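You operate a simulated robot arm through the tools that you are given. There is no shell and no other tool.

You are at the controls of a simulated robot arm. One attempt, no reset.

Task
Press the dented RED band tube round over the large cone, one stroke.
Fine: leave it on the tray, tray pulled out.
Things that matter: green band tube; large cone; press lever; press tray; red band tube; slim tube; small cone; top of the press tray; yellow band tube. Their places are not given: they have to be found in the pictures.

The check looks at the end state, three seconds after you hand in, the way a careful person would. Anything else that was tipped, shoved, dropped, spilled or broken makes it a failure.

Robot
A 7-joint arm with a two-finger parallel gripper, fixed in place. Base frame: the origin is at the foot of the arm, x ahead of it, y to its left, z up. Units: m, degrees, N and s.
Its first joint turns from -132.0 to 132.0 degrees. Payload 3.91 kg.
The TCP is the grasp point between the finger pads, 0.03 m short of the fingertips. In the tool frame z runs along the fingers and y along their closing line. Largest opening 0.11 m; finger width 0.02, thickness 0.01; the body of the gripper, 0.048 by 0.112 m, starts 0.055 m behind the TCP.
Orientation is that of the tool frame in the base frame, as [roll, pitch, yaw] about the fixed x, y, z axes, in that order (R = Rz(yaw) Ry(pitch) Rx(roll)). With the fingers straight down and closing along the base's y, the tool's x points along the base's -x, its y along +y and its z along -z.

Tools
- The arm moves only by the tool servo_tool. Its argument "moves" is a list of rows, each a list of 7 numbers: the turn, a rotation vector about the tool's x, y, z in degrees, then the shift along the tool's x, y, z in m, then the finger opening in m, from 0 to 0.11. In form: [[wx, wy, wz, dx, dy, dz, gripper], ...]. A call has 1 to 20 rows; each row is the pose to reach, as a shift and turn from the pose commanded when the call began, along the tool's axes at that moment. Rows are played at 5 a second. More than 0.05 m and 8.6 degrees between two rows, or a gripper value outside its range, and nothing of the call is played. A pose out of reach is approached as far as the arm can. The call stops where the force on the tool passes 40 N (or 10 N more than at its start, if that is more) or the arm is blocked; 0.2 s more then pass. The fingers move at their own pace (about 0.108 m/s each) and stop on an object; they squeeze with about 41 N. The grip force told is the motor's: it shows also when the fingers shut on nothing. Time passes only in rows, and 0.2 s behind the last, so rows that repeat a pose let the fingers close. The reply holds the time, the measured pose of the TCP, the force on the tool along the base axes, the opening and the grip force, in the units named above and with some noise, with the torque about the TCP (base axes, N m) and any sound that the robot's microphone picked up.
- Cameras (640 x 400 px; columns grow to the right, rows downward): "scene" is fixed at [0.0499, 0.651, 1.5034]; the picture's right is [-0.34, -0.94, 0.00], its down [-0.28, 0.10, -0.95] and it looks along [0.90, -0.32, -0.30] (base axes); focal length 214 px, centre (320, 200). "wrist" rides on the gripper at [0.072, 0.017, -0.103] in the tool frame; the picture's right is [-0.23, 0.97, 0.00], its down [-0.76, -0.18, -0.62] and it looks along [-0.61, -0.14, 0.78] (tool axes); focal length 222 px, centre (320, 200).
- camera(camera): a new picture of that camera. No time passes.
- probe_pixels(camera, pixels): for up to 12 pixels [column, row] of the newest picture of that camera ("zoom" is the newest enlarged one), the place [x, y, z] in the base frame of the surface seen there, good to about 0.002 m. No time passes.
- enlarge(camera, box): a new picture of the part [left, top, right, bottom] of that camera's present view, enlarged. No time passes.
- close_job(): hands the job in; it is judged then, once.

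Unless the task says otherwise, let go and move clear before handing in.

The tools are called after "Request:" as name(argument=value, ...) on one line, values as JSON. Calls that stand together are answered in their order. servo_tool: Moves the arm, as the interface text tells. Its arguments: {"type":"object","properties":{"moves":{"type":"array"}},"required":["moves"]} The other tools are called the same way: camera (camera) takes a picture; probe_pixels (camera, pixels) gives the place of the surface under pixels of a picture; enlarge (camera, box) takes an enlarged picture of a part of a camera's view; close_job () hands the job in.

At the start:

```text
t: 0.0
tcp_pos: [0.4257, 0.2728, 1.5626]
ee_rot: [180.0, 0.0, -180.0]
force: [0.4, 1.1, 0.7]
ft_torque: [-0.01, 0.02, 0.03]
width: 0.1099
finger_force: 0.0
```

scene: 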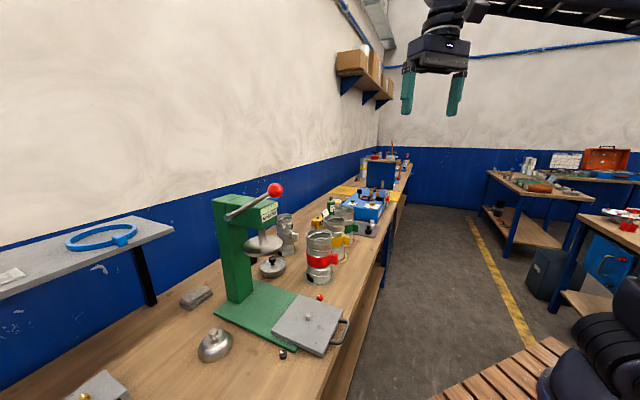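
wrist: 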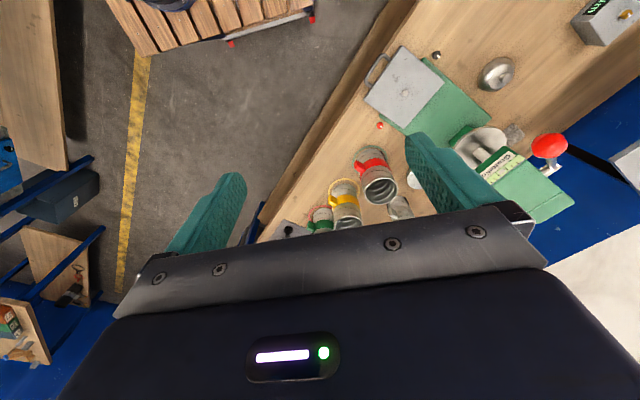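

The scene picture shows a green press at about (245,250) with a tray at (308,322), the red band tube at (320,255), and cones near (215,345) and (270,265). I'll enlarge these areas to identify everything.

Request:
enlarge(camera="scene", box=[170, 170, 400, 380])

Request:
enlarge(camera="wrist", box=[260, 20, 600, 240])

```text
1.90 times, centred on (285, 275) of scene
```

zoom: 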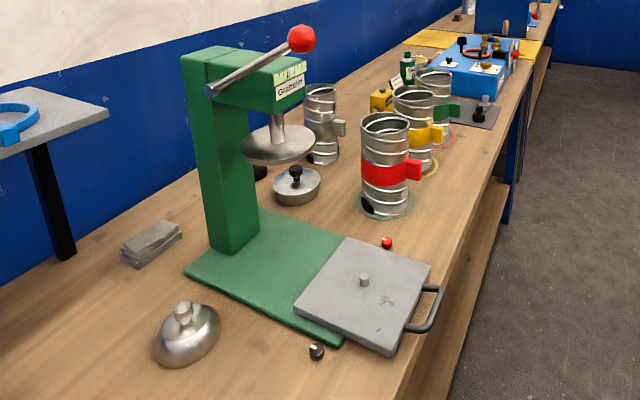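

```text
1.82 times, centred on (430, 130) of wrist
```

zoom: 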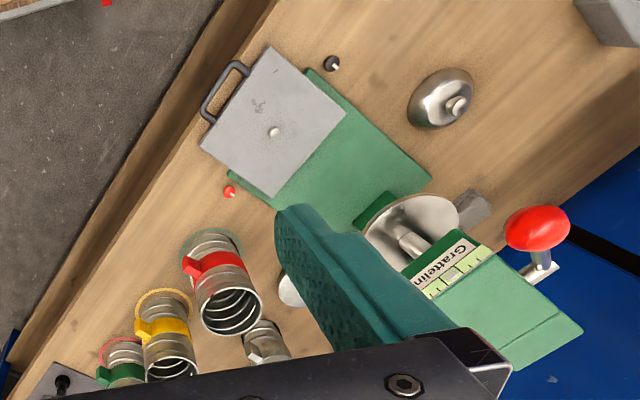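

The zoom shows the tray (pulled out) with a centre pin, two cones (domed with a silver knob, flatter with a black knob) and four tubes. I'll measure these places with the scene camera.

Request:
enlarge(camera="scene", box=[170, 170, 400, 380])

Request:
probe_pixels(camera="zoom", pixels=[[364, 272], [345, 240], [432, 265], [295, 305], [392, 352], [440, 290], [413, 330], [300, 38], [210, 90], [278, 145], [242, 145], [315, 145]])

Request:
probe_pixels(camera="zoom", pixels=[[183, 305], [157, 350], [218, 320], [190, 335], [296, 168], [275, 185], [320, 180], [297, 200], [387, 210], [362, 120], [410, 120], [415, 170]])

Request:
probe_pixels(camera="zoom", pixels=[[318, 350], [387, 242], [150, 240], [188, 272], [335, 340], [260, 210], [230, 245], [205, 60], [290, 85], [320, 90], [340, 128], [322, 160]])

```text
1.90 times, centred on (285, 275) of scene
```

zoom: 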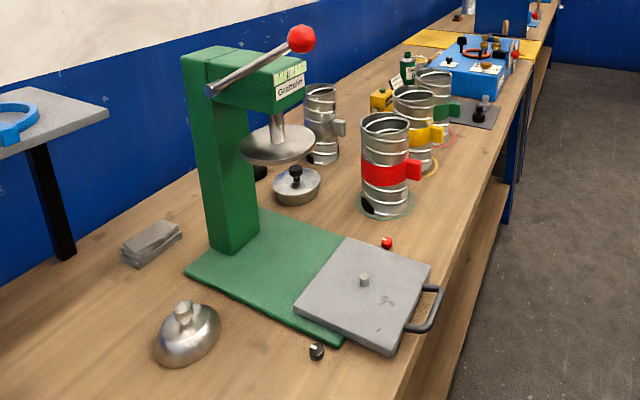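

```text
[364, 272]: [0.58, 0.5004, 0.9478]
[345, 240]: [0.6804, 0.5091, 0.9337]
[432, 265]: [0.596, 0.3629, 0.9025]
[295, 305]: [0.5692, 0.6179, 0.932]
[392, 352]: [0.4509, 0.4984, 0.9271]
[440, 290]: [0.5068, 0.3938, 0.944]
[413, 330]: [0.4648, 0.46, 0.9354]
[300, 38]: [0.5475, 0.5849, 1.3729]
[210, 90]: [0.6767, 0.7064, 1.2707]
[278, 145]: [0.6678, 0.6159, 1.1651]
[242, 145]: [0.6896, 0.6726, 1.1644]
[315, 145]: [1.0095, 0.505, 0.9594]
```

```text
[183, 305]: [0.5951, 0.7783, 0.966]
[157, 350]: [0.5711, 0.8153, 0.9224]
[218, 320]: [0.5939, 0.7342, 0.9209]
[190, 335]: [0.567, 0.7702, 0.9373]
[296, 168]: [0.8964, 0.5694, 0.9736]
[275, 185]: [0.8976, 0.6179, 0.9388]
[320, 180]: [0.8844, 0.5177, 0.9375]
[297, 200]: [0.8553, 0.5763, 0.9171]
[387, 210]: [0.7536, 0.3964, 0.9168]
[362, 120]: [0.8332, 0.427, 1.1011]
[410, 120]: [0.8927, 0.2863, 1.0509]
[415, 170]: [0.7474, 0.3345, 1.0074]
```

```text
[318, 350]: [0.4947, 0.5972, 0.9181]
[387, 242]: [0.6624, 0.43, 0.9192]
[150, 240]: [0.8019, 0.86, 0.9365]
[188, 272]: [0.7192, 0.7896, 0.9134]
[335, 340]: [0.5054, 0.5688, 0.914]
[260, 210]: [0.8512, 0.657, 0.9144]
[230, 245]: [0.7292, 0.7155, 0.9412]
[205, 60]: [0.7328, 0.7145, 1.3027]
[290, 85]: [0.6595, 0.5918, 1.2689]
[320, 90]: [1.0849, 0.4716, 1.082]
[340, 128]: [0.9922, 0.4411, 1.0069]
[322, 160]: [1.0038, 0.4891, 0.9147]
```

I have rough places: tray pin near (0.58,0.50), ram near (0.67,0.62), red tube near (0.79,0.38), cones near (0.59,0.775) and (0.89,0.57). Next I'll enlarge each object more closely.

Request:
enlarge(camera="scene", box=[295, 220, 350, 290])

Request:
enlarge(camera="scene", box=[250, 240, 300, 285])

Request:
enlarge(camera="scene", box=[185, 315, 245, 370])

Request:
enlarge(camera="scene", box=[200, 175, 300, 260])

Request:
enlarge(camera="scene", box=[265, 280, 355, 365])

```text
5.71 times, centred on (322, 255) of scene
```

zoom: 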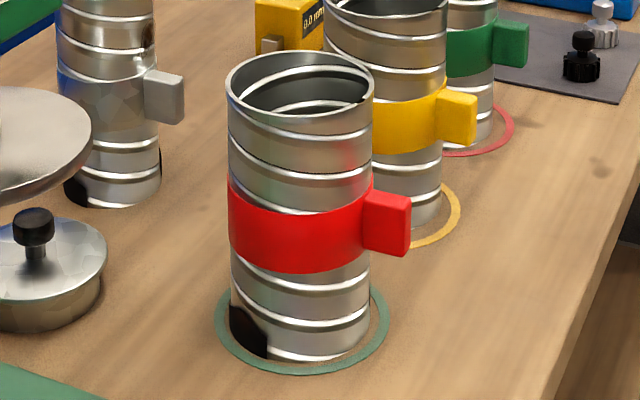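

```text
8.89 times, centred on (275, 262) of scene
```

zoom: 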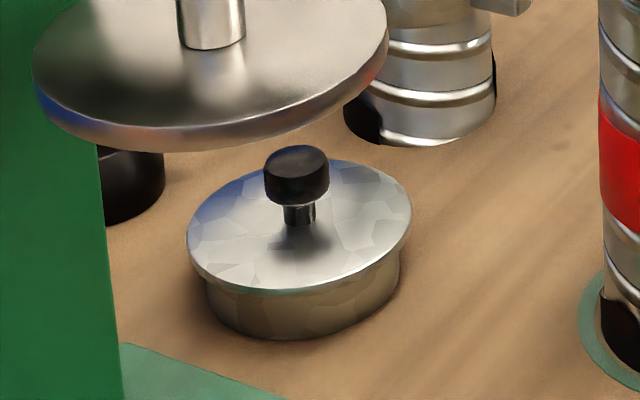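

```text
7.27 times, centred on (215, 342) of scene
```

zoom: 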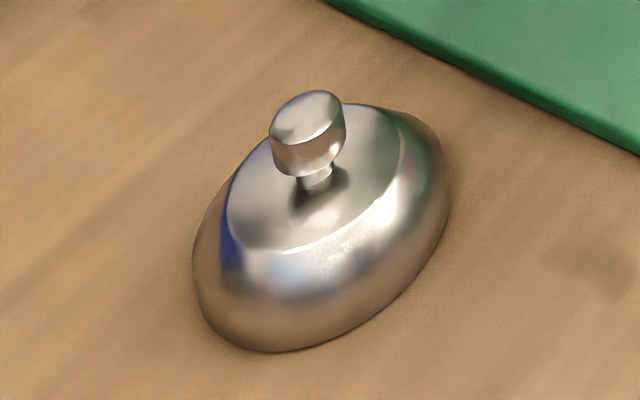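

```text
4.71 times, centred on (250, 218) of scene
```

zoom: 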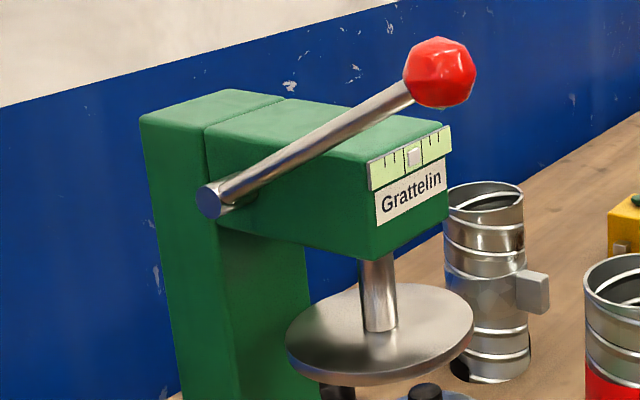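

```text
4.71 times, centred on (310, 322) of scene
```

zoom: 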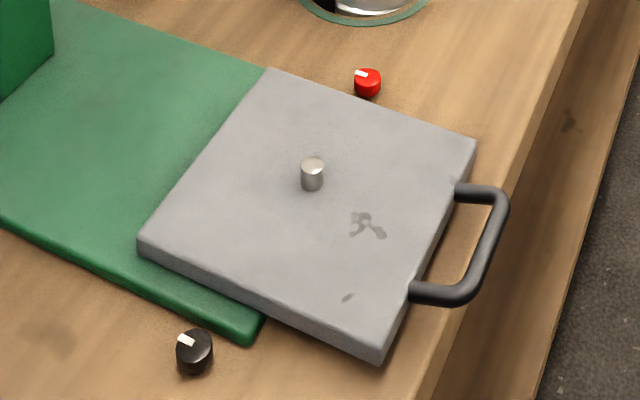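

The red tube shows a dark dent at its lower rim (zoom pixel 245,330), and there are more small objects near (370,230) and behind the post. I'll look at those and at the tubes from above.

Request:
enlarge(camera="scene", box=[325, 180, 395, 245])

Request:
enlarge(camera="wrist", box=[280, 130, 430, 240])

Request:
enlarge(camera="wrist", box=[440, 30, 560, 130])

Request:
enlarge(camera="scene", box=[60, 340, 140, 400])

```text
6.15 times, centred on (360, 212) of scene
```

zoom: 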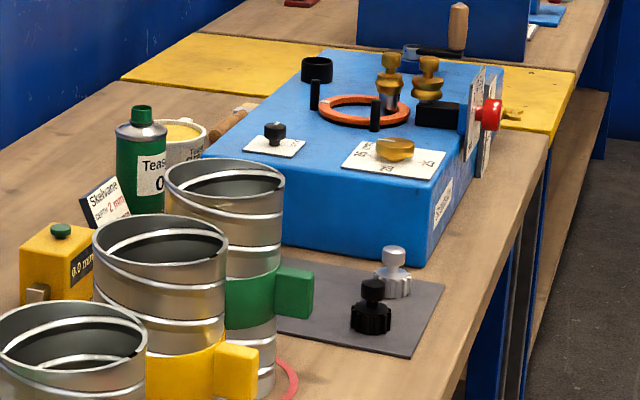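

```text
3.64 times, centred on (355, 185) of wrist
```

zoom: 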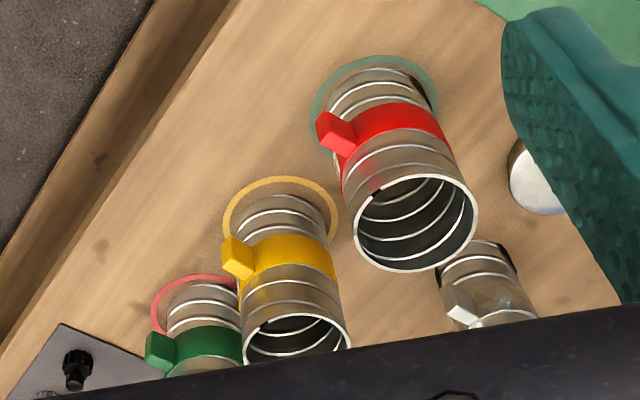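

```text
4.00 times, centred on (500, 80) of wrist
```

zoom: 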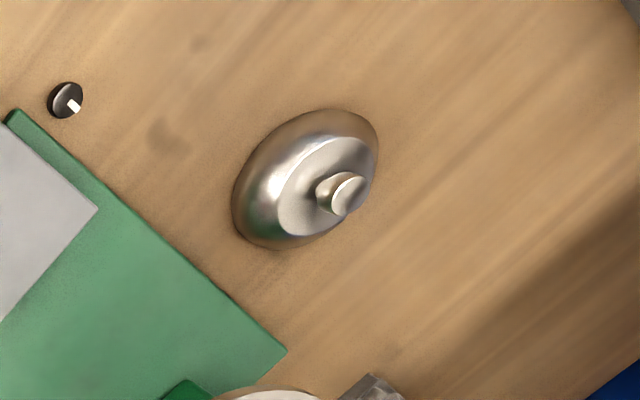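

```text
6.67 times, centred on (100, 370) of scene
```

zoom: 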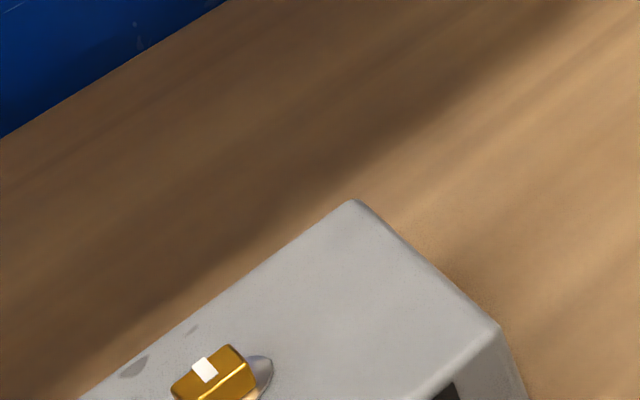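

The tubes all stand on coloured rings, and I need closer looks to size the cones (dome near (497,73) in the wrist view, black-knob one near (270,265) in the scene view). I'll move the arm high and toward the dome to look with the wrist camera.

Request:
servo_tool(moves=[[0, 0, 0, 0.01, 0.04, 0.0, 0.11], [0, 0, 0, 0.02, 0.08, 0.01, 0.11], [0, 0, 0, 0.03, 0.12, 0.02, 0.11], [0, 0, 0, 0.04, 0.16, 0.03, 0.11], [0, 0, 0, 0.05, 0.2, 0.04, 0.11], [0, 0, 0, 0.06, 0.24, 0.05, 0.11], [0, 0, 0, 0.07, 0.28, 0.055, 0.11], [0, 0, 0, 0.075, 0.32, 0.06, 0.11]])

Request:
camera(camera="wrist")

```text
t: 1.8
tcp_pos: [0.353, 0.5908, 1.5027]
ee_rot: [180.0, 0.0, 180.0]
force: [-0.2, -1.0, 0.6]
ft_torque: [0.06, -0.02, 0.01]
width: 0.11
finger_force: 0.0
```

```text
taken
```

wrist: 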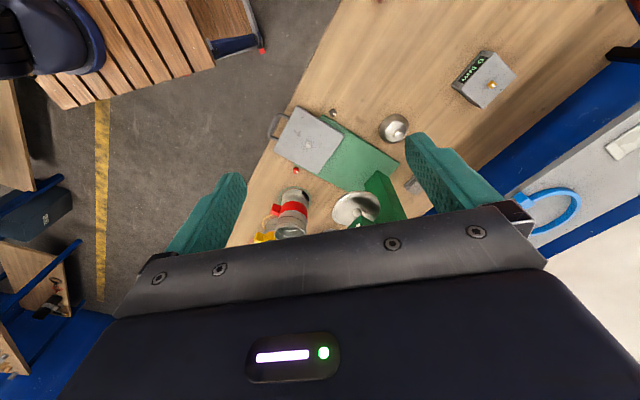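

Request:
enlarge(camera="wrist", box=[360, 100, 430, 150])

Request:
probe_pixels(camera="wrist", pixels=[[394, 130], [393, 114], [379, 128], [408, 128], [393, 142], [307, 144], [297, 107], [343, 132], [275, 152], [323, 172], [275, 128], [290, 232]])

```text
8.00 times, centred on (395, 125) of wrist
```

zoom: 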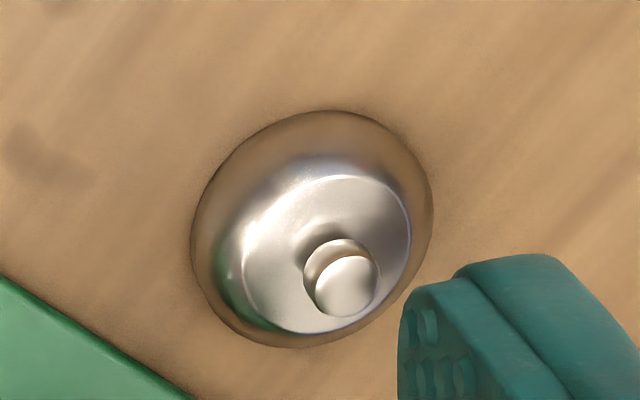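

```text
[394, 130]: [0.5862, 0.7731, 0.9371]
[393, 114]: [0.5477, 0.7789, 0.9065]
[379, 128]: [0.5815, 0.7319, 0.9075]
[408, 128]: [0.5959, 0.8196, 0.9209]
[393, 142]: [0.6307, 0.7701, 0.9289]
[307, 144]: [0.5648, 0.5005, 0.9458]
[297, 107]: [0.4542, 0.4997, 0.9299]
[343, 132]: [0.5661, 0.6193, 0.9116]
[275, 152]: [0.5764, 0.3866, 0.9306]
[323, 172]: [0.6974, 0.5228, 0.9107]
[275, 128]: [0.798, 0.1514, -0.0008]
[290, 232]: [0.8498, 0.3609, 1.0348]
```

The dome with silver knob at (394,128) is round with its centre near (0.59,0.775). I'll probe its rim in a zoom for size, then compare with the tube and the black-knobbed one.

Request:
probe_pixels(camera="zoom", pixels=[[194, 250], [430, 210], [340, 113], [280, 344], [220, 180], [410, 290], [345, 290], [330, 180], [250, 260], [405, 250], [290, 328], [300, 210]])

Request:
enlarge(camera="scene", box=[250, 240, 300, 285])

Request:
probe_pixels(camera="zoom", pixels=[[300, 165], [190, 235], [409, 215], [345, 170], [300, 285], [208, 300], [396, 275], [300, 335], [300, 255], [115, 200], [60, 100], [300, 140]])

```text
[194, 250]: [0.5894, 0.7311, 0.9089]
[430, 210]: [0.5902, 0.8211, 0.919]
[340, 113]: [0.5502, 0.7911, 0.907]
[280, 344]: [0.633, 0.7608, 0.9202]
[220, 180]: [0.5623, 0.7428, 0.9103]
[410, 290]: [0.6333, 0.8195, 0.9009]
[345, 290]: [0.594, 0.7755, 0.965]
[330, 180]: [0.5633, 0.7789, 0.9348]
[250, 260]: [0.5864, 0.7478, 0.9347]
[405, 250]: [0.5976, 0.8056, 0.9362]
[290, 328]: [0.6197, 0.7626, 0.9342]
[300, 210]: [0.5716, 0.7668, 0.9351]
```

```text
8.89 times, centred on (275, 262) of scene
```

zoom: 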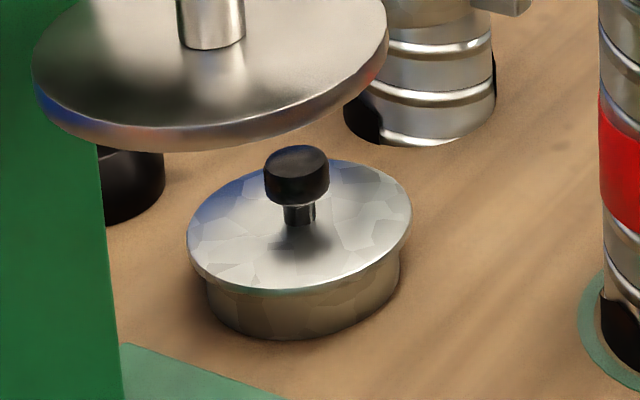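

```text
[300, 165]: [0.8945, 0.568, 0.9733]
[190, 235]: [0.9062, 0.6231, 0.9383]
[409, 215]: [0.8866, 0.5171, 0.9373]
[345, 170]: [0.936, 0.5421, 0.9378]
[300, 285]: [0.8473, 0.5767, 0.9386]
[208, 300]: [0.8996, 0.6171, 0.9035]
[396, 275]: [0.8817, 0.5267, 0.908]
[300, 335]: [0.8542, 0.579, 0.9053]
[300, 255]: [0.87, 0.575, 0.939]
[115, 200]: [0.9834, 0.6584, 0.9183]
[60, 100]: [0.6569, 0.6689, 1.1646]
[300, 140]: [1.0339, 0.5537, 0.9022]
```

The dome measures about 0.09 m across at the base, 0.058 m at the top and 0.03 m tall. The black-knobbed one has a 0.107 m flange at top and a 0.092 m body. I'll move above the tubes to measure the tube openings and see behind the post.

Request:
servo_tool(moves=[[0, 0, 0, -0.03, -0.015, -0.01, 0.11], [0, 0, 0, -0.07, -0.035, -0.02, 0.11], [0, 0, 0, -0.11, -0.055, -0.03, 0.11], [0, 0, 0, -0.15, -0.075, -0.04, 0.11], [0, 0, 0, -0.19, -0.095, -0.05, 0.11], [0, 0, 0, -0.23, -0.11, -0.05, 0.11], [0, 0, 0, -0.27, -0.13, -0.05, 0.11], [0, 0, 0, -0.3, -0.14, -0.05, 0.11]])

Request:
camera(camera="wrist")

```text
t: 3.6
tcp_pos: [0.6322, 0.4593, 1.5539]
ee_rot: [179.8, 0.0, -180.0]
force: [-0.3, 0.8, -0.5]
ft_torque: [-0.06, -0.04, -0.02]
width: 0.1098
finger_force: 0.1
out of reach, approached as far as the arm can: row 8
```

```text
taken
```

wrist: 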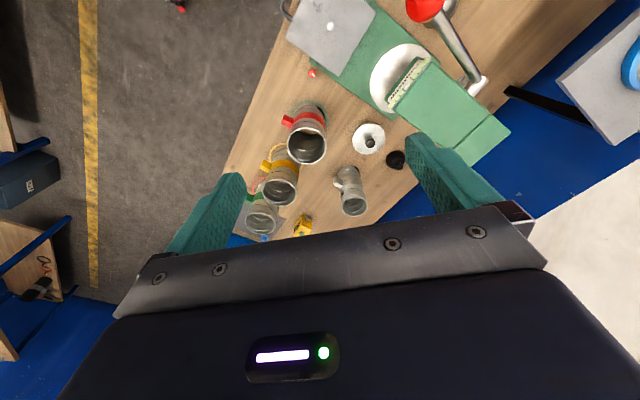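

Now the view shows the tube mouths (red at (306,148)), the black-knobbed piece at (369,138) and a black cylinder at (396,160). I'll enlarge and probe them.

Request:
enlarge(camera="wrist", box=[240, 90, 420, 220])

Request:
enlarge(camera="wrist", box=[340, 110, 410, 180])

Request:
enlarge(camera="wrist", box=[275, 95, 340, 170])

Request:
probe_pixels(camera="zoom", pixels=[[210, 280], [389, 280], [298, 204], [298, 374], [298, 300], [231, 222], [380, 220], [100, 140], [217, 290], [383, 290], [300, 365], [300, 60]])

```text
3.08 times, centred on (330, 155) of wrist
```

zoom: 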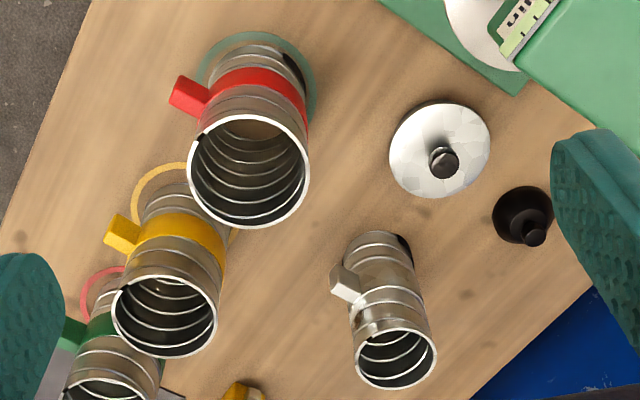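

```text
5.71 times, centred on (375, 145) of wrist
```

zoom: 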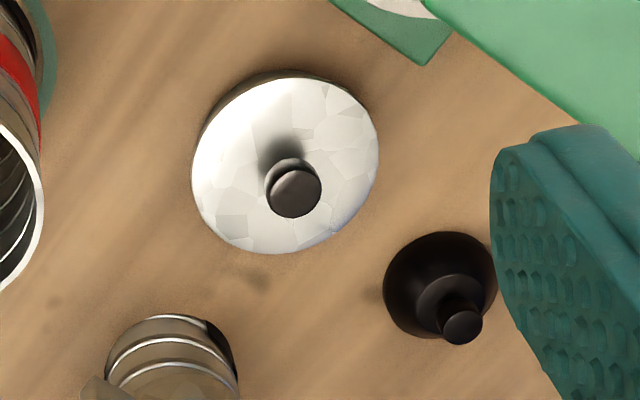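

```text
5.33 times, centred on (308, 132) of wrist
```

zoom: 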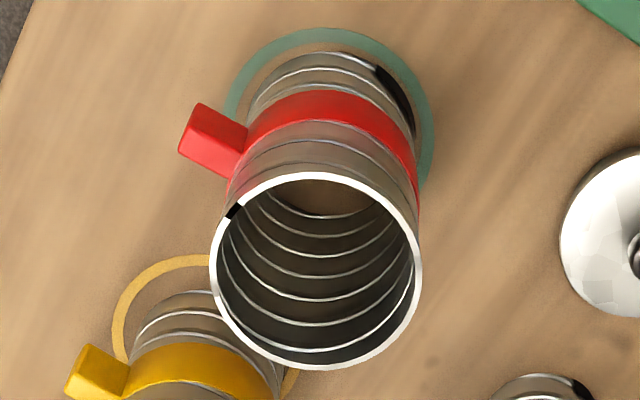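

```text
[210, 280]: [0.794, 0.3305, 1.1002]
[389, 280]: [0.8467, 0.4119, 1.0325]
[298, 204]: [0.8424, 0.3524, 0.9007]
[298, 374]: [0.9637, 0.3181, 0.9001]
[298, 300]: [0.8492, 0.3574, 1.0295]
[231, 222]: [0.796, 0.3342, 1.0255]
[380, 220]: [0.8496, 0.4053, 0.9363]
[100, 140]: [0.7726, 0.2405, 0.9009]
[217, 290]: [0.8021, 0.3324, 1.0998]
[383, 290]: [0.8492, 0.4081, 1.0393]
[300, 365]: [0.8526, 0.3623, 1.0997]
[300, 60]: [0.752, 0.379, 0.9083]
```

There are a lid-like disc with a black knob, a small black cone at (396,160) and the silver dome, so the dome looks like the large cone. I'll probe the red tube's rim and the small black cone to compare their sizes.

Request:
probe_pixels(camera="zoom", pixels=[[213, 258], [416, 270], [312, 366], [320, 177], [240, 330], [395, 330], [250, 195], [385, 200], [300, 212], [212, 140], [184, 150], [405, 105]])

Request:
enlarge(camera="wrist", box=[340, 110, 410, 180])

Request:
probe_pixels(camera="zoom", pixels=[[386, 285], [490, 270], [440, 235], [425, 336], [462, 325], [450, 290], [293, 190], [195, 170], [375, 150], [300, 80], [270, 250], [340, 60]])

Request:
camera(camera="scene")

```text
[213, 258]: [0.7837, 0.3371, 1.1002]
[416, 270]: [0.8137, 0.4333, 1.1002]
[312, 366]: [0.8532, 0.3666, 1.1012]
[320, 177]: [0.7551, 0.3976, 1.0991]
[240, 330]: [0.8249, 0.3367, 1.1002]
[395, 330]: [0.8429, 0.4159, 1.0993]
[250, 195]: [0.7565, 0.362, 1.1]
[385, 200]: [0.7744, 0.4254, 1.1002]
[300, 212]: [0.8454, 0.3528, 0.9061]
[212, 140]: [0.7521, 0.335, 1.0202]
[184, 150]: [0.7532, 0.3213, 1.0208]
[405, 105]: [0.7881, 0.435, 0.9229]
```

```text
5.71 times, centred on (375, 145) of wrist
```

zoom: 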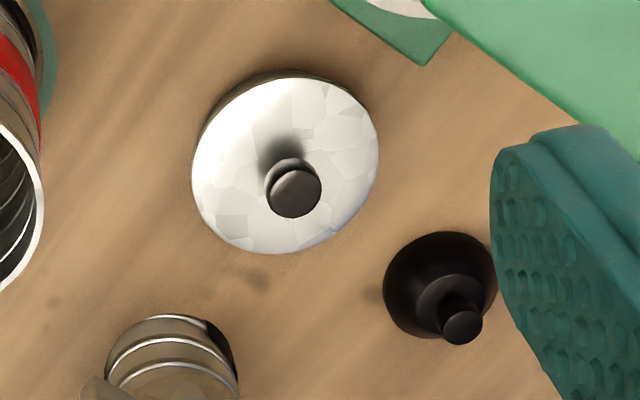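

```text
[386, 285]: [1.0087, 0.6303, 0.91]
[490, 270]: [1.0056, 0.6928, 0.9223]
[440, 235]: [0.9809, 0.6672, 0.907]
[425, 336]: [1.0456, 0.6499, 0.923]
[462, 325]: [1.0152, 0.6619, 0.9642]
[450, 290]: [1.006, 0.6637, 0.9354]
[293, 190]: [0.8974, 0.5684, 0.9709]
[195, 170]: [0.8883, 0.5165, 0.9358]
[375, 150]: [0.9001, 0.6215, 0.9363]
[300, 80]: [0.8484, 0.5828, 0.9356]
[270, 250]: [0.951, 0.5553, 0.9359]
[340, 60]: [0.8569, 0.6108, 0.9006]
```

```text
taken
```

scene: 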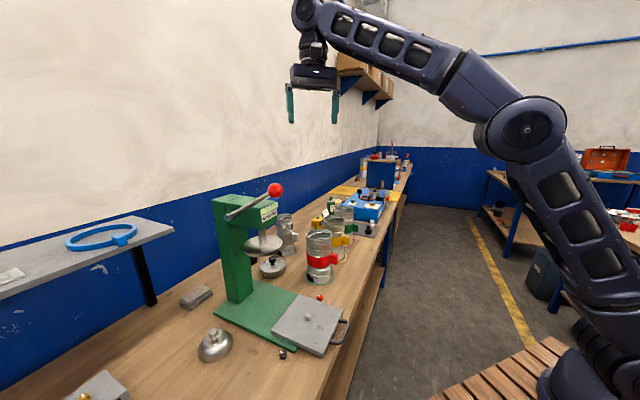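

The red tube rim fits a circle centred near (0.804,0.383) at z 1.100, about 0.102 m across. The dome (0.09 m base) suits it, while the black cone (0.07 m) suits the slim tube. Next I'll pull back and lower the camera toward the tray for close measurements of the pin, handle and dome.

Request:
servo_tool(moves=[[0, 0, 0, 0.04, 0.01, 0, 0.11], [0, 0, 0, 0.08, 0.02, 0, 0.11], [0, 0, 0, 0.12, 0.03, 0, 0.11], [0, 0, 0, 0.16, 0.04, 0, 0.11], [0, 0, 0, 0.2, 0.05, 0, 0.11], [0, 0, 0, 0.24, 0.05, 0.02, 0.11], [0, 0, 0, 0.26, 0.05, 0.06, 0.11], [0, 0, 0, 0.27, 0.05, 0.1, 0.11], [0, 0, 0, 0.27, 0.05, 0.14, 0.11], [0, 0, 0, 0.27, 0.05, 0.18, 0.11], [0, 0, 0, 0.27, 0.05, 0.22, 0.11], [0, 0, 0, 0.27, 0.05, 0.26, 0.11]])

Request:
camera(camera="wrist")

```text
t: 6.2
tcp_pos: [0.3627, 0.5117, 1.2949]
ee_rot: [-180.0, 0.0, 179.9]
force: [-0.2, -0.2, -0.8]
ft_torque: [0.0, 0.0, -0.04]
width: 0.1103
finger_force: 0.1
```

```text
taken
```

wrist: 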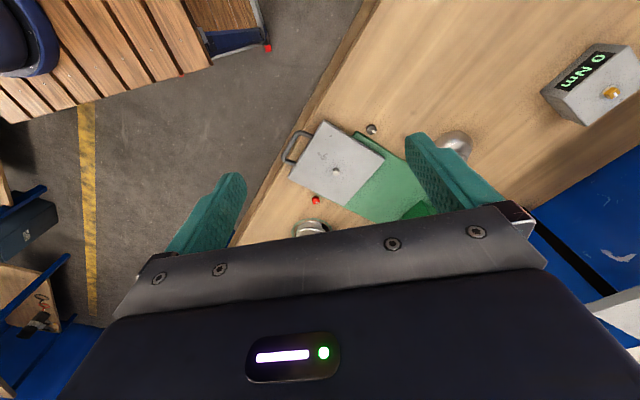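

The tray, pin (336,171) and handle (291,148) are now visible from above. I'll enlarge and probe them.

Request:
enlarge(camera="wrist", box=[275, 110, 395, 215])

Request:
enlarge(camera="wrist", box=[275, 115, 335, 170])

Request:
probe_pixels(camera="zoom", pixels=[[115, 255], [165, 170], [100, 290], [200, 165], [130, 235], [180, 300], [250, 170], [320, 40], [100, 340], [60, 200], [145, 205], [125, 210]])

```text
3.81 times, centred on (335, 162) of wrist
```

zoom: 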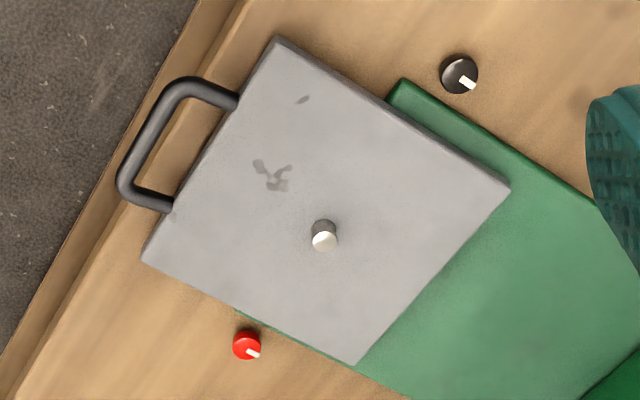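

```text
7.27 times, centred on (305, 142) of wrist
```

zoom: 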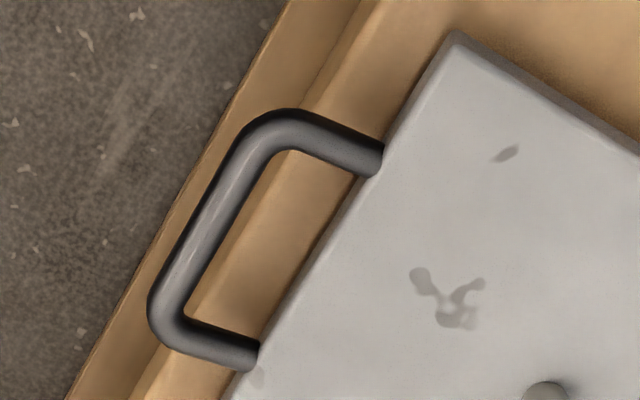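

```text
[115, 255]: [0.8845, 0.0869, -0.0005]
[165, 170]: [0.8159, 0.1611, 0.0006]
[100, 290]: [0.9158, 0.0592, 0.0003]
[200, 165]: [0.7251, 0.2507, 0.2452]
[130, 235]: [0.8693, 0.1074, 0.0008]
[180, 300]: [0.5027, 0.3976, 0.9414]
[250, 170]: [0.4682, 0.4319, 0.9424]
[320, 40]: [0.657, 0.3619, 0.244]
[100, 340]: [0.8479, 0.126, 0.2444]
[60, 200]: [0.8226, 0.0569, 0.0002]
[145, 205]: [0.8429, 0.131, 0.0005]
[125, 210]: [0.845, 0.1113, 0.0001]
```

The handle bar runs from about (180,300) to (250,170) in the zoom at z≈0.941, overhanging the table edge. I'll probe the bar's midline, the tray corners and the pin.

Request:
probe_pixels(camera="zoom", pixels=[[207, 235], [190, 230], [225, 240], [330, 140], [215, 345], [372, 160], [250, 355], [455, 40], [265, 350], [545, 385], [260, 240], [540, 300]])

Request:
enlarge(camera="wrist", box=[275, 110, 395, 215])

Request:
probe_pixels(camera="zoom", pixels=[[325, 240], [323, 222], [276, 42], [508, 190], [355, 360], [145, 258], [210, 155], [400, 85], [635, 270], [246, 345], [459, 74], [420, 300]])

```text
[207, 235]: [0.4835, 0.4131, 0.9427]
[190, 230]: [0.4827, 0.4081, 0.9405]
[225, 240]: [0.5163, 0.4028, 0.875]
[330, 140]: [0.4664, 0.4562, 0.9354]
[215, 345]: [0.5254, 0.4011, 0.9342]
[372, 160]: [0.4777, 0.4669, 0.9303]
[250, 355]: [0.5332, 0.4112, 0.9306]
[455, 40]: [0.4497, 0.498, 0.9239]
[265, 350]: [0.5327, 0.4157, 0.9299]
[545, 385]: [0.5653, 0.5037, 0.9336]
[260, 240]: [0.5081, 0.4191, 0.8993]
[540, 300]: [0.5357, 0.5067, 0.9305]
```

```text
3.81 times, centred on (335, 162) of wrist
```

zoom: 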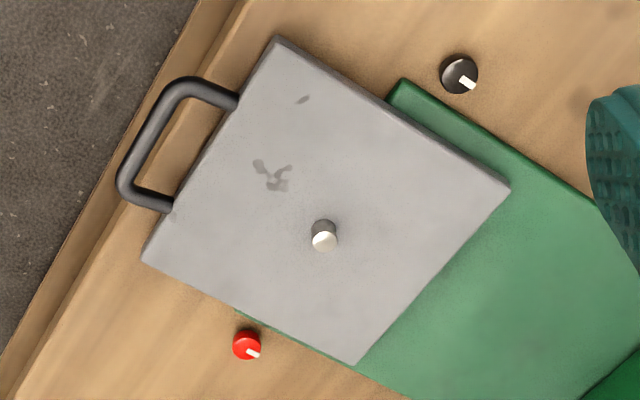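

```text
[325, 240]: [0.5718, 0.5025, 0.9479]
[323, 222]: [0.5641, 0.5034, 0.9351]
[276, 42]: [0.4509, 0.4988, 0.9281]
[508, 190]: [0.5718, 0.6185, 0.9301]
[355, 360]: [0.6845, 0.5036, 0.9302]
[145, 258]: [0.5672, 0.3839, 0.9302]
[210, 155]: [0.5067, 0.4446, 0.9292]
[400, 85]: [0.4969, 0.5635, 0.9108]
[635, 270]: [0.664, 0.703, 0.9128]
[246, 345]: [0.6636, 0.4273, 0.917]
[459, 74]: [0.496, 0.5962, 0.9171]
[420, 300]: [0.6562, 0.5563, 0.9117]
```

The tray is a square at 45° in base axes, with its centre near (0.569,0.501), top z 0.930 and pin at about (0.571,0.5025). Next I'll probe the lever, ram and head from the scene camera.

Request:
enlarge(camera="scene", box=[200, 175, 300, 260])

Request:
probe_pixels(camera="zoom", pixels=[[440, 72], [405, 72], [475, 72], [440, 40], [440, 103], [400, 95], [350, 125], [300, 152], [250, 182], [208, 200], [375, 290], [380, 325]])

Request:
probe_pixels(camera="zoom", pixels=[[290, 340], [470, 320], [380, 365], [380, 380], [400, 285], [330, 350], [440, 350], [235, 230], [300, 220], [360, 250], [440, 220], [180, 250]])

```text
4.71 times, centred on (250, 218) of scene
```

zoom: 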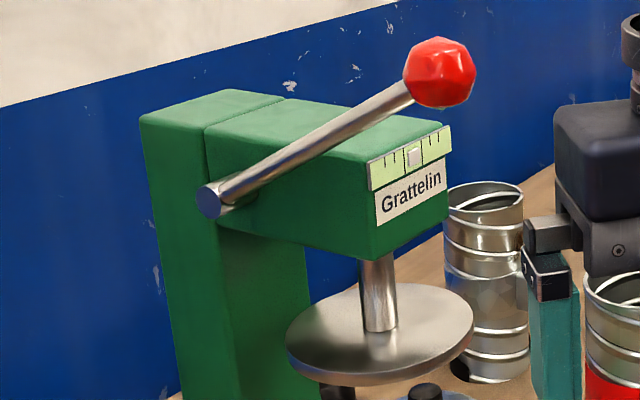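

```text
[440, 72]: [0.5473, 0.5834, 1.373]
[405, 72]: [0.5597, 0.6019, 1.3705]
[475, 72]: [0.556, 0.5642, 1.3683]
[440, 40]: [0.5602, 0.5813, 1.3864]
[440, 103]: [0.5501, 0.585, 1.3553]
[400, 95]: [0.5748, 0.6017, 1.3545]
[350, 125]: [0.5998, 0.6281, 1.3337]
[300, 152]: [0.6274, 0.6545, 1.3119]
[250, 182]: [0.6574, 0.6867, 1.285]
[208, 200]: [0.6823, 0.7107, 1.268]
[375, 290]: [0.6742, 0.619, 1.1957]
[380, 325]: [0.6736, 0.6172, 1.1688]
```

```text
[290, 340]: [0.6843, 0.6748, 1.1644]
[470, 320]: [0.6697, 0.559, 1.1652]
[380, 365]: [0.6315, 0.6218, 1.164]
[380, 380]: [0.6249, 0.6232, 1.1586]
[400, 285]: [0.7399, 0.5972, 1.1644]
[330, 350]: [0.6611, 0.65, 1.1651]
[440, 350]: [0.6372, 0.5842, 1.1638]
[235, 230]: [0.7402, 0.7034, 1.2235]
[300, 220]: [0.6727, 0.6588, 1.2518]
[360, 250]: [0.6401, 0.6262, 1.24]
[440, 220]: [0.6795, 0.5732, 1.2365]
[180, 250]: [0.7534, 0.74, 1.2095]
```

The lever rod runs at 45° toward the tray, with ball centre near (0.5655,0.581,1.3685), and the ram plate centre is near (0.681,0.613) with its underside around z 1.154. I'll turn the tool by 45° so its axes match the press and move toward the dome for a closer look.

Request:
servo_tool(moves=[[0, 0, -7.5, 0, 0.0, 0, 0.11], [0, 0, -15, 0, 0.02, 0, 0.11], [0, 0, -22.5, 0, 0.04, 0, 0.11], [0, 0, -30, 0, 0.06, 0, 0.11], [0, 0, -37.5, 0, 0.08, 0, 0.11], [0, 0, -45, 0, 0.1, 0, 0.11]])

Request:
camera(camera="wrist")

```text
t: 7.6
tcp_pos: [0.363, 0.6086, 1.2935]
ee_rot: [179.9, 0.0, -134.9]
force: [0.1, -0.5, 0.0]
ft_torque: [0.01, -0.03, 0.01]
width: 0.1098
finger_force: 0.0
```

```text
taken
```

wrist: 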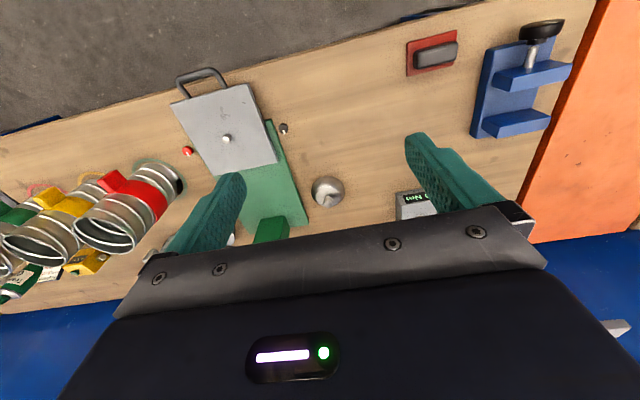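

The tool is now aligned with the press axes. I'll lean it back 25° (about the closing line) and look again at the dome and tubes.

Request:
servo_tool(moves=[[0, -6.25, 0, 0, 0, 0, 0.11], [0, -12.5, 0, 0, 0, 0, 0.11], [0, -18.75, 0, 0, 0, 0, 0.11], [0, -25, 0, 0, 0, 0, 0.11]])

Request:
camera(camera="wrist")

Request:
camera(camera="scene")

```text
t: 8.6
tcp_pos: [0.3615, 0.6075, 1.2932]
ee_rot: [-180.0, 25.1, -135.0]
force: [-0.4, 0.4, -0.4]
ft_torque: [-0.03, -0.01, 0.01]
width: 0.1099
finger_force: 0.1
```

```text
taken
```

wrist: 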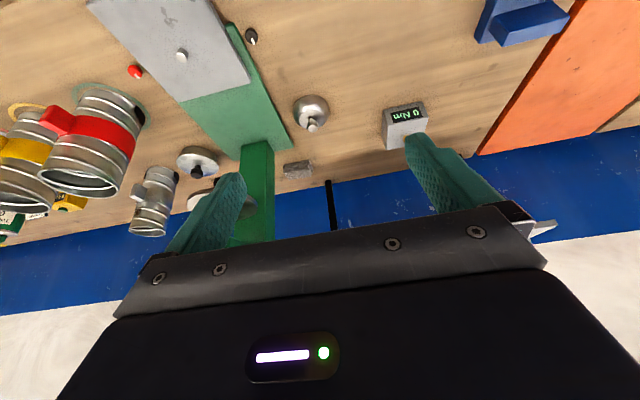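

```text
taken
```

scene: 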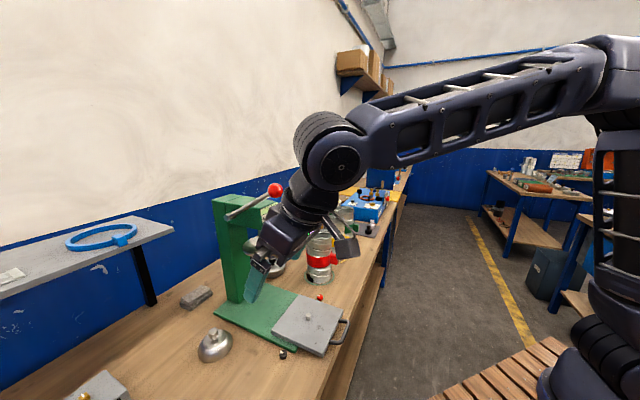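

The lean works and the dome's knob shows clearly at (311,127). I'll enlarge the dome and the red tube's lower rim for exact positions.

Request:
enlarge(camera="wrist", box=[280, 85, 345, 140])

Request:
probe_pixels(camera="zoom", pixels=[[300, 300], [285, 300], [320, 300], [300, 320], [300, 285], [250, 215], [355, 215], [305, 150], [140, 190], [475, 190], [300, 100], [305, 260]])

Request:
enlarge(camera="wrist", box=[30, 70, 160, 205])

```text
7.27 times, centred on (312, 112) of wrist
```

zoom: 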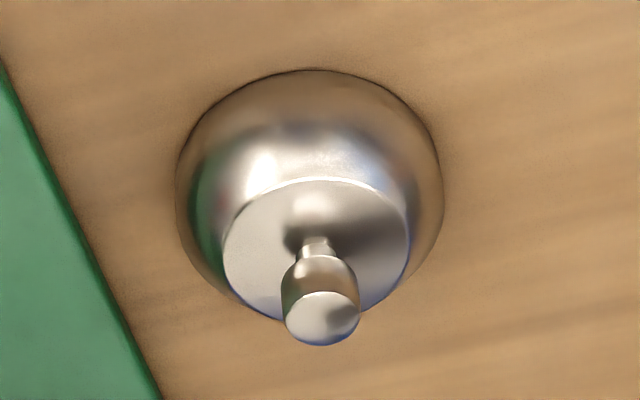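

```text
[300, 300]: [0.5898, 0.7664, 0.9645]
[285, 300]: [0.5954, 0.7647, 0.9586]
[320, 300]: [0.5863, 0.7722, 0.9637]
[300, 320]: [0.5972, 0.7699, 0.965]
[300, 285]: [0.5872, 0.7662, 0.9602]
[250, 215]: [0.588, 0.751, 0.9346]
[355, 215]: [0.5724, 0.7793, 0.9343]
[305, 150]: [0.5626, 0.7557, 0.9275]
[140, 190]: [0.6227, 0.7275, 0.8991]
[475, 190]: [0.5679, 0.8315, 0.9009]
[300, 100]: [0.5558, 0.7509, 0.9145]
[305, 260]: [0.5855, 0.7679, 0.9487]
```

```text
2.96 times, centred on (95, 138) of wrist
```

zoom: 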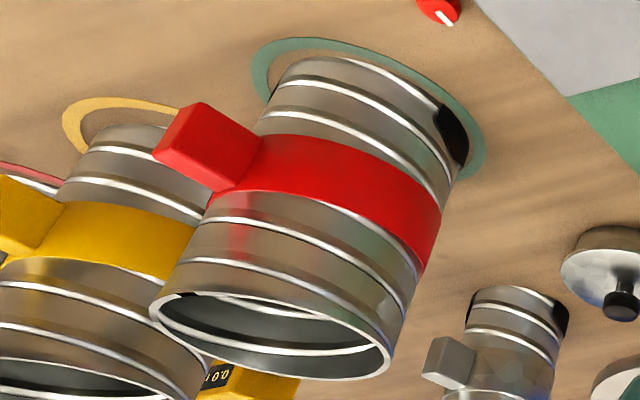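

The knob top is a ~0.025 m disc centred at (0.5926,0.776), z 0.965, and the red tube's dent is at its lower rim (zoom (450,130)), so it can stay upright. I'll go to a pre-grasp point above the dome's knob.

Request:
servo_tool(moves=[[0, 0, 0, -0.01425, -0.0055, 0.0359, 0.07], [0, 0, 0, -0.0285, -0.0111, 0.0718, 0.07], [0, 0, 0, -0.04275, -0.0166, 0.1077, 0.07], [0, 0, 0, -0.057, -0.0222, 0.1436, 0.07], [0, 0, 0, -0.07125, -0.0277, 0.1794, 0.07], [0, 0, 0, -0.0855, -0.0332, 0.2153, 0.07], [0, 0, 0, -0.09975, -0.0388, 0.2512, 0.07], [0, 0, 0, -0.114, -0.0443, 0.2871, 0.07]])

Request:
camera(camera="wrist")

Request:
camera(camera="scene")

```text
t: 10.4
tcp_pos: [0.5486, 0.7356, 1.0801]
ee_rot: [-180.0, 25.1, -135.0]
force: [-0.1, -0.5, 0.3]
ft_torque: [-0.02, -0.02, 0.03]
width: 0.07
finger_force: 0.0
```

```text
taken
```

wrist: 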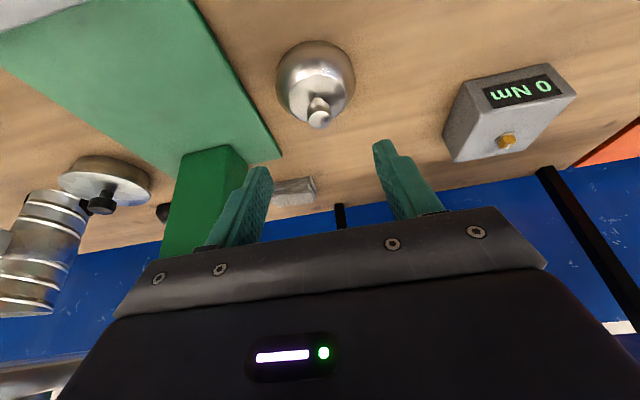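

```text
taken
```

scene: 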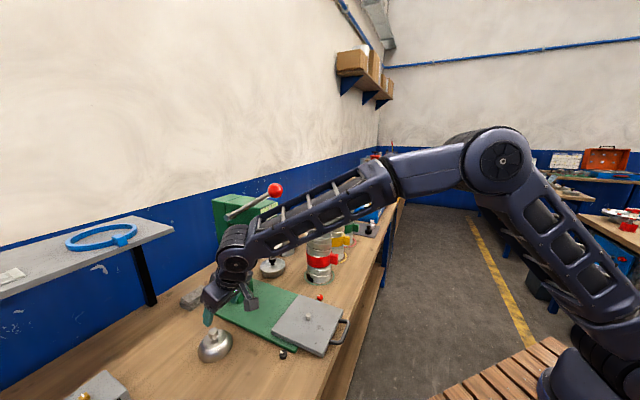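

The gripper is above the dome with the knob at (319,113) between the fingers. I'll refine the knob centre with a zoom before descending.

Request:
enlarge(camera="wrist", box=[295, 80, 345, 135])

Request:
probe_pixels(camera="zoom", pixels=[[305, 285], [270, 290], [345, 280], [300, 250], [310, 320], [285, 270], [330, 270], [310, 210], [200, 150], [305, 170], [290, 300], [325, 300]])

```text
7.27 times, centred on (320, 108) of wrist
```

zoom: 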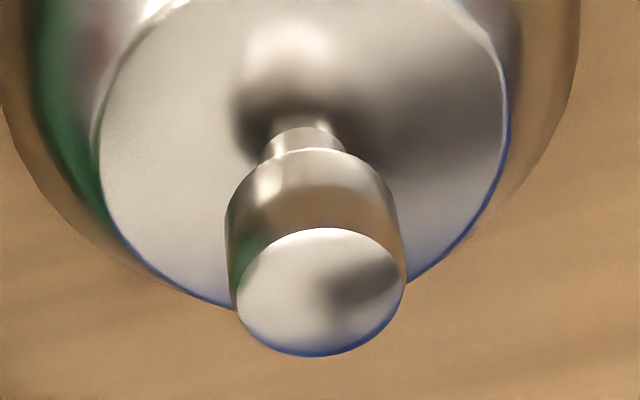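

```text
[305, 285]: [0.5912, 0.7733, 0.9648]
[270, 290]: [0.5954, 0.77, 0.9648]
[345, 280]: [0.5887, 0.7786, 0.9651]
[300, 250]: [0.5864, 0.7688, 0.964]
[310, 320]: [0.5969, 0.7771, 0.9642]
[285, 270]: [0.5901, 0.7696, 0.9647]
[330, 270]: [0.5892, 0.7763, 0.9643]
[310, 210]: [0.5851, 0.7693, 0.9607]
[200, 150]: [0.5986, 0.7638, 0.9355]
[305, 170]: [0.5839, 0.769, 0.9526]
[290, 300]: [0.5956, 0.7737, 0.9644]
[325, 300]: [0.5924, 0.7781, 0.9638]
```

The knob centre refines to (0.592,0.7765,0.9645). I'll descend along the tool axis so the fingertips straddle the knob.

Request:
servo_tool(moves=[[0, 0, 0, -0.002, -0.0018, 0.03, 0.06], [0, 0, 0, -0.002, -0.0018, 0.06, 0.06], [0, 0, 0, -0.002, -0.0018, 0.085, 0.06], [0, 0, 0, -0.002, -0.0018, 0.105, 0.06], [0, 0, 0, -0.002, -0.0018, 0.1195, 0.06], [0, 0, 0, -0.002, -0.0018, 0.1195, 0.06]])

Request:
camera(camera="wrist")

Request:
enlarge(camera="scene", box=[170, 270, 270, 370])

```text
t: 11.8
tcp_pos: [0.5869, 0.775, 0.9716]
ee_rot: [180.0, 24.9, -135.1]
force: [-0.1, -0.2, 0.2]
ft_torque: [0.02, -0.01, 0.0]
width: 0.0598
finger_force: 0.1
```

```text
taken
```

wrist: 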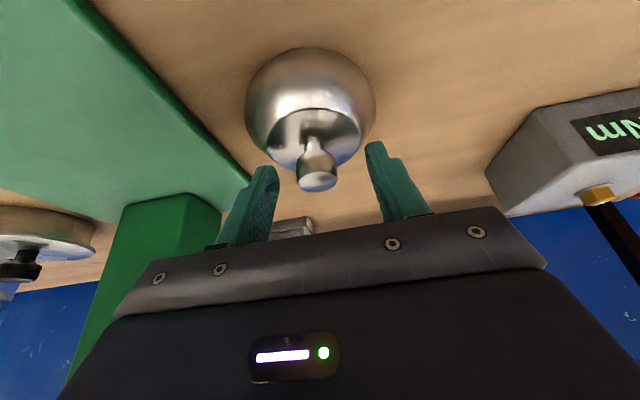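

```text
4.00 times, centred on (220, 320) of scene
```

zoom: 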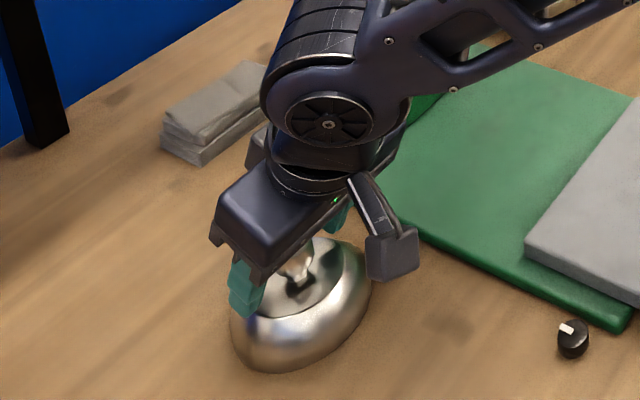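

The fingers straddle the knob at (318,180) with no contact force. I'll close on it.

Request:
servo_tool(moves=[[0, 0, 0, 0, 0, 0, 0.04], [0, 0, 0, 0, 0, 0, 0.02], [0, 0, 0, 0, 0, 0, 0.005], [0, 0, 0, 0, 0, 0, 0.005], [0, 0, 0, 0, 0, 0, 0.005]])

Request:
camera(camera="wrist")

```text
t: 13.0
tcp_pos: [0.5871, 0.7735, 0.9716]
ee_rot: [180.0, 24.9, -135.0]
force: [1.5, -0.7, -0.9]
ft_torque: [-0.05, 0.06, -0.01]
width: 0.0256
finger_force: 41.0
```

```text
taken
```

wrist: 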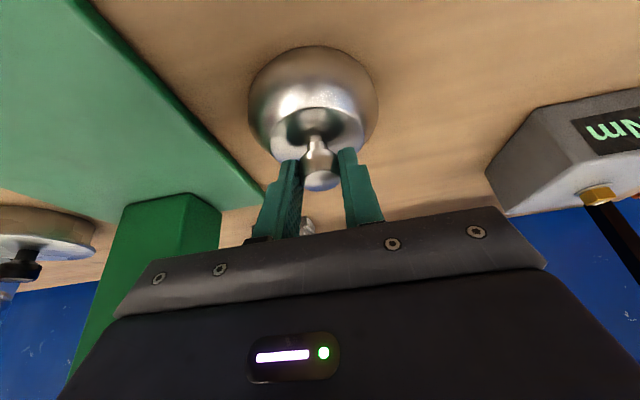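

The grip reads 0.0256 m at 41 N, so the knob is held. I'll lift 0.1 m straight up.

Request:
servo_tool(moves=[[0, 0, 0, -0.0042, 0, -0.0091, 0.005], [0, 0, 0, -0.0127, 0, -0.0272, 0.005], [0, 0, 0, -0.0254, 0, -0.0544, 0.005], [0, 0, 0, -0.0423, 0, -0.0906, 0.005]])

Request:
camera(camera="wrist")

Request:
enlarge(camera="scene", box=[150, 230, 290, 370])

```text
t: 14.0
tcp_pos: [0.5902, 0.7715, 1.0721]
ee_rot: [-179.9, 24.9, -135.1]
force: [0.5, 1.2, -5.1]
ft_torque: [-0.04, -0.03, 0.0]
width: 0.0255
finger_force: 41.3
```

```text
taken
```

wrist: 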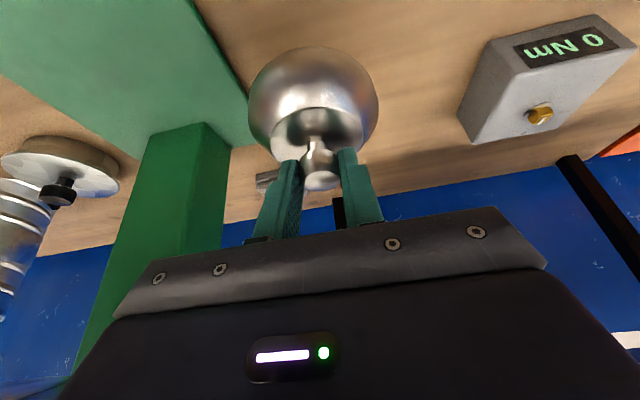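

```text
2.86 times, centred on (220, 300) of scene
```

zoom: 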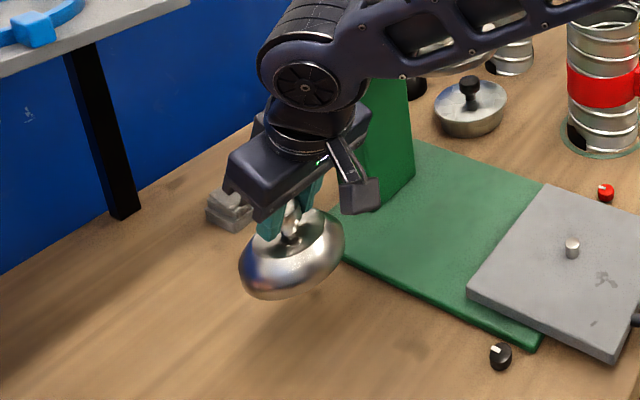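

The cone is off the table and hanging level, with about 5 N of weight. I'll carry it back along the press axis, then sideways to above the tray pin.

Request:
servo_tool(moves=[[0, 0, 0, 0.02, 0, -0.0093, 0.005], [0, 0, 0, 0.05, 0, -0.0233, 0.005], [0, 0, 0, 0.085, 0, -0.0396, 0.005], [0, 0, 0, 0.12, 0, -0.056, 0.005], [0, 0, 0, 0.155, 0, -0.0723, 0.005], [0, 0, 0, 0.18, -0.01, -0.0839, 0.005], [0, 0, 0, 0.1911, -0.035, -0.0891, 0.005], [0, 0, 0, 0.1911, -0.07, -0.0891, 0.005], [0, 0, 0, 0.1911, -0.105, -0.0891, 0.005], [0, 0, 0, 0.1911, -0.14, -0.0891, 0.005], [0, 0, 0, 0.1911, -0.165, -0.0891, 0.005], [0, 0, 0, 0.1911, -0.1766, -0.0891, 0.005], [0, 0, 0, 0.1911, -0.1766, -0.0891, 0.005]])

Request:
camera(camera="wrist")

Request:
enlarge(camera="scene", box=[230, 230, 370, 370])

```text
t: 16.8
tcp_pos: [0.5655, 0.4979, 1.0714]
ee_rot: [-180.0, 25.0, -135.0]
force: [-0.1, 1.1, -4.5]
ft_torque: [-0.02, -0.02, -0.02]
width: 0.0252
finger_force: 40.8
```

```text
taken
```

wrist: 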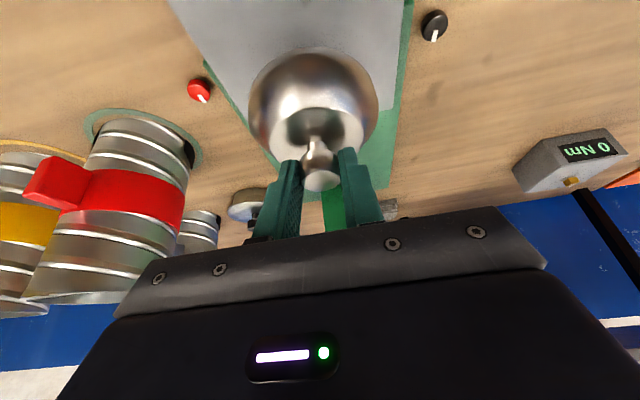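

```text
2.86 times, centred on (300, 300) of scene
```

zoom: 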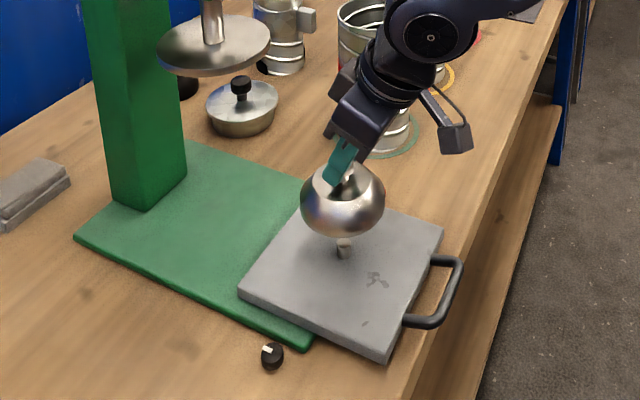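

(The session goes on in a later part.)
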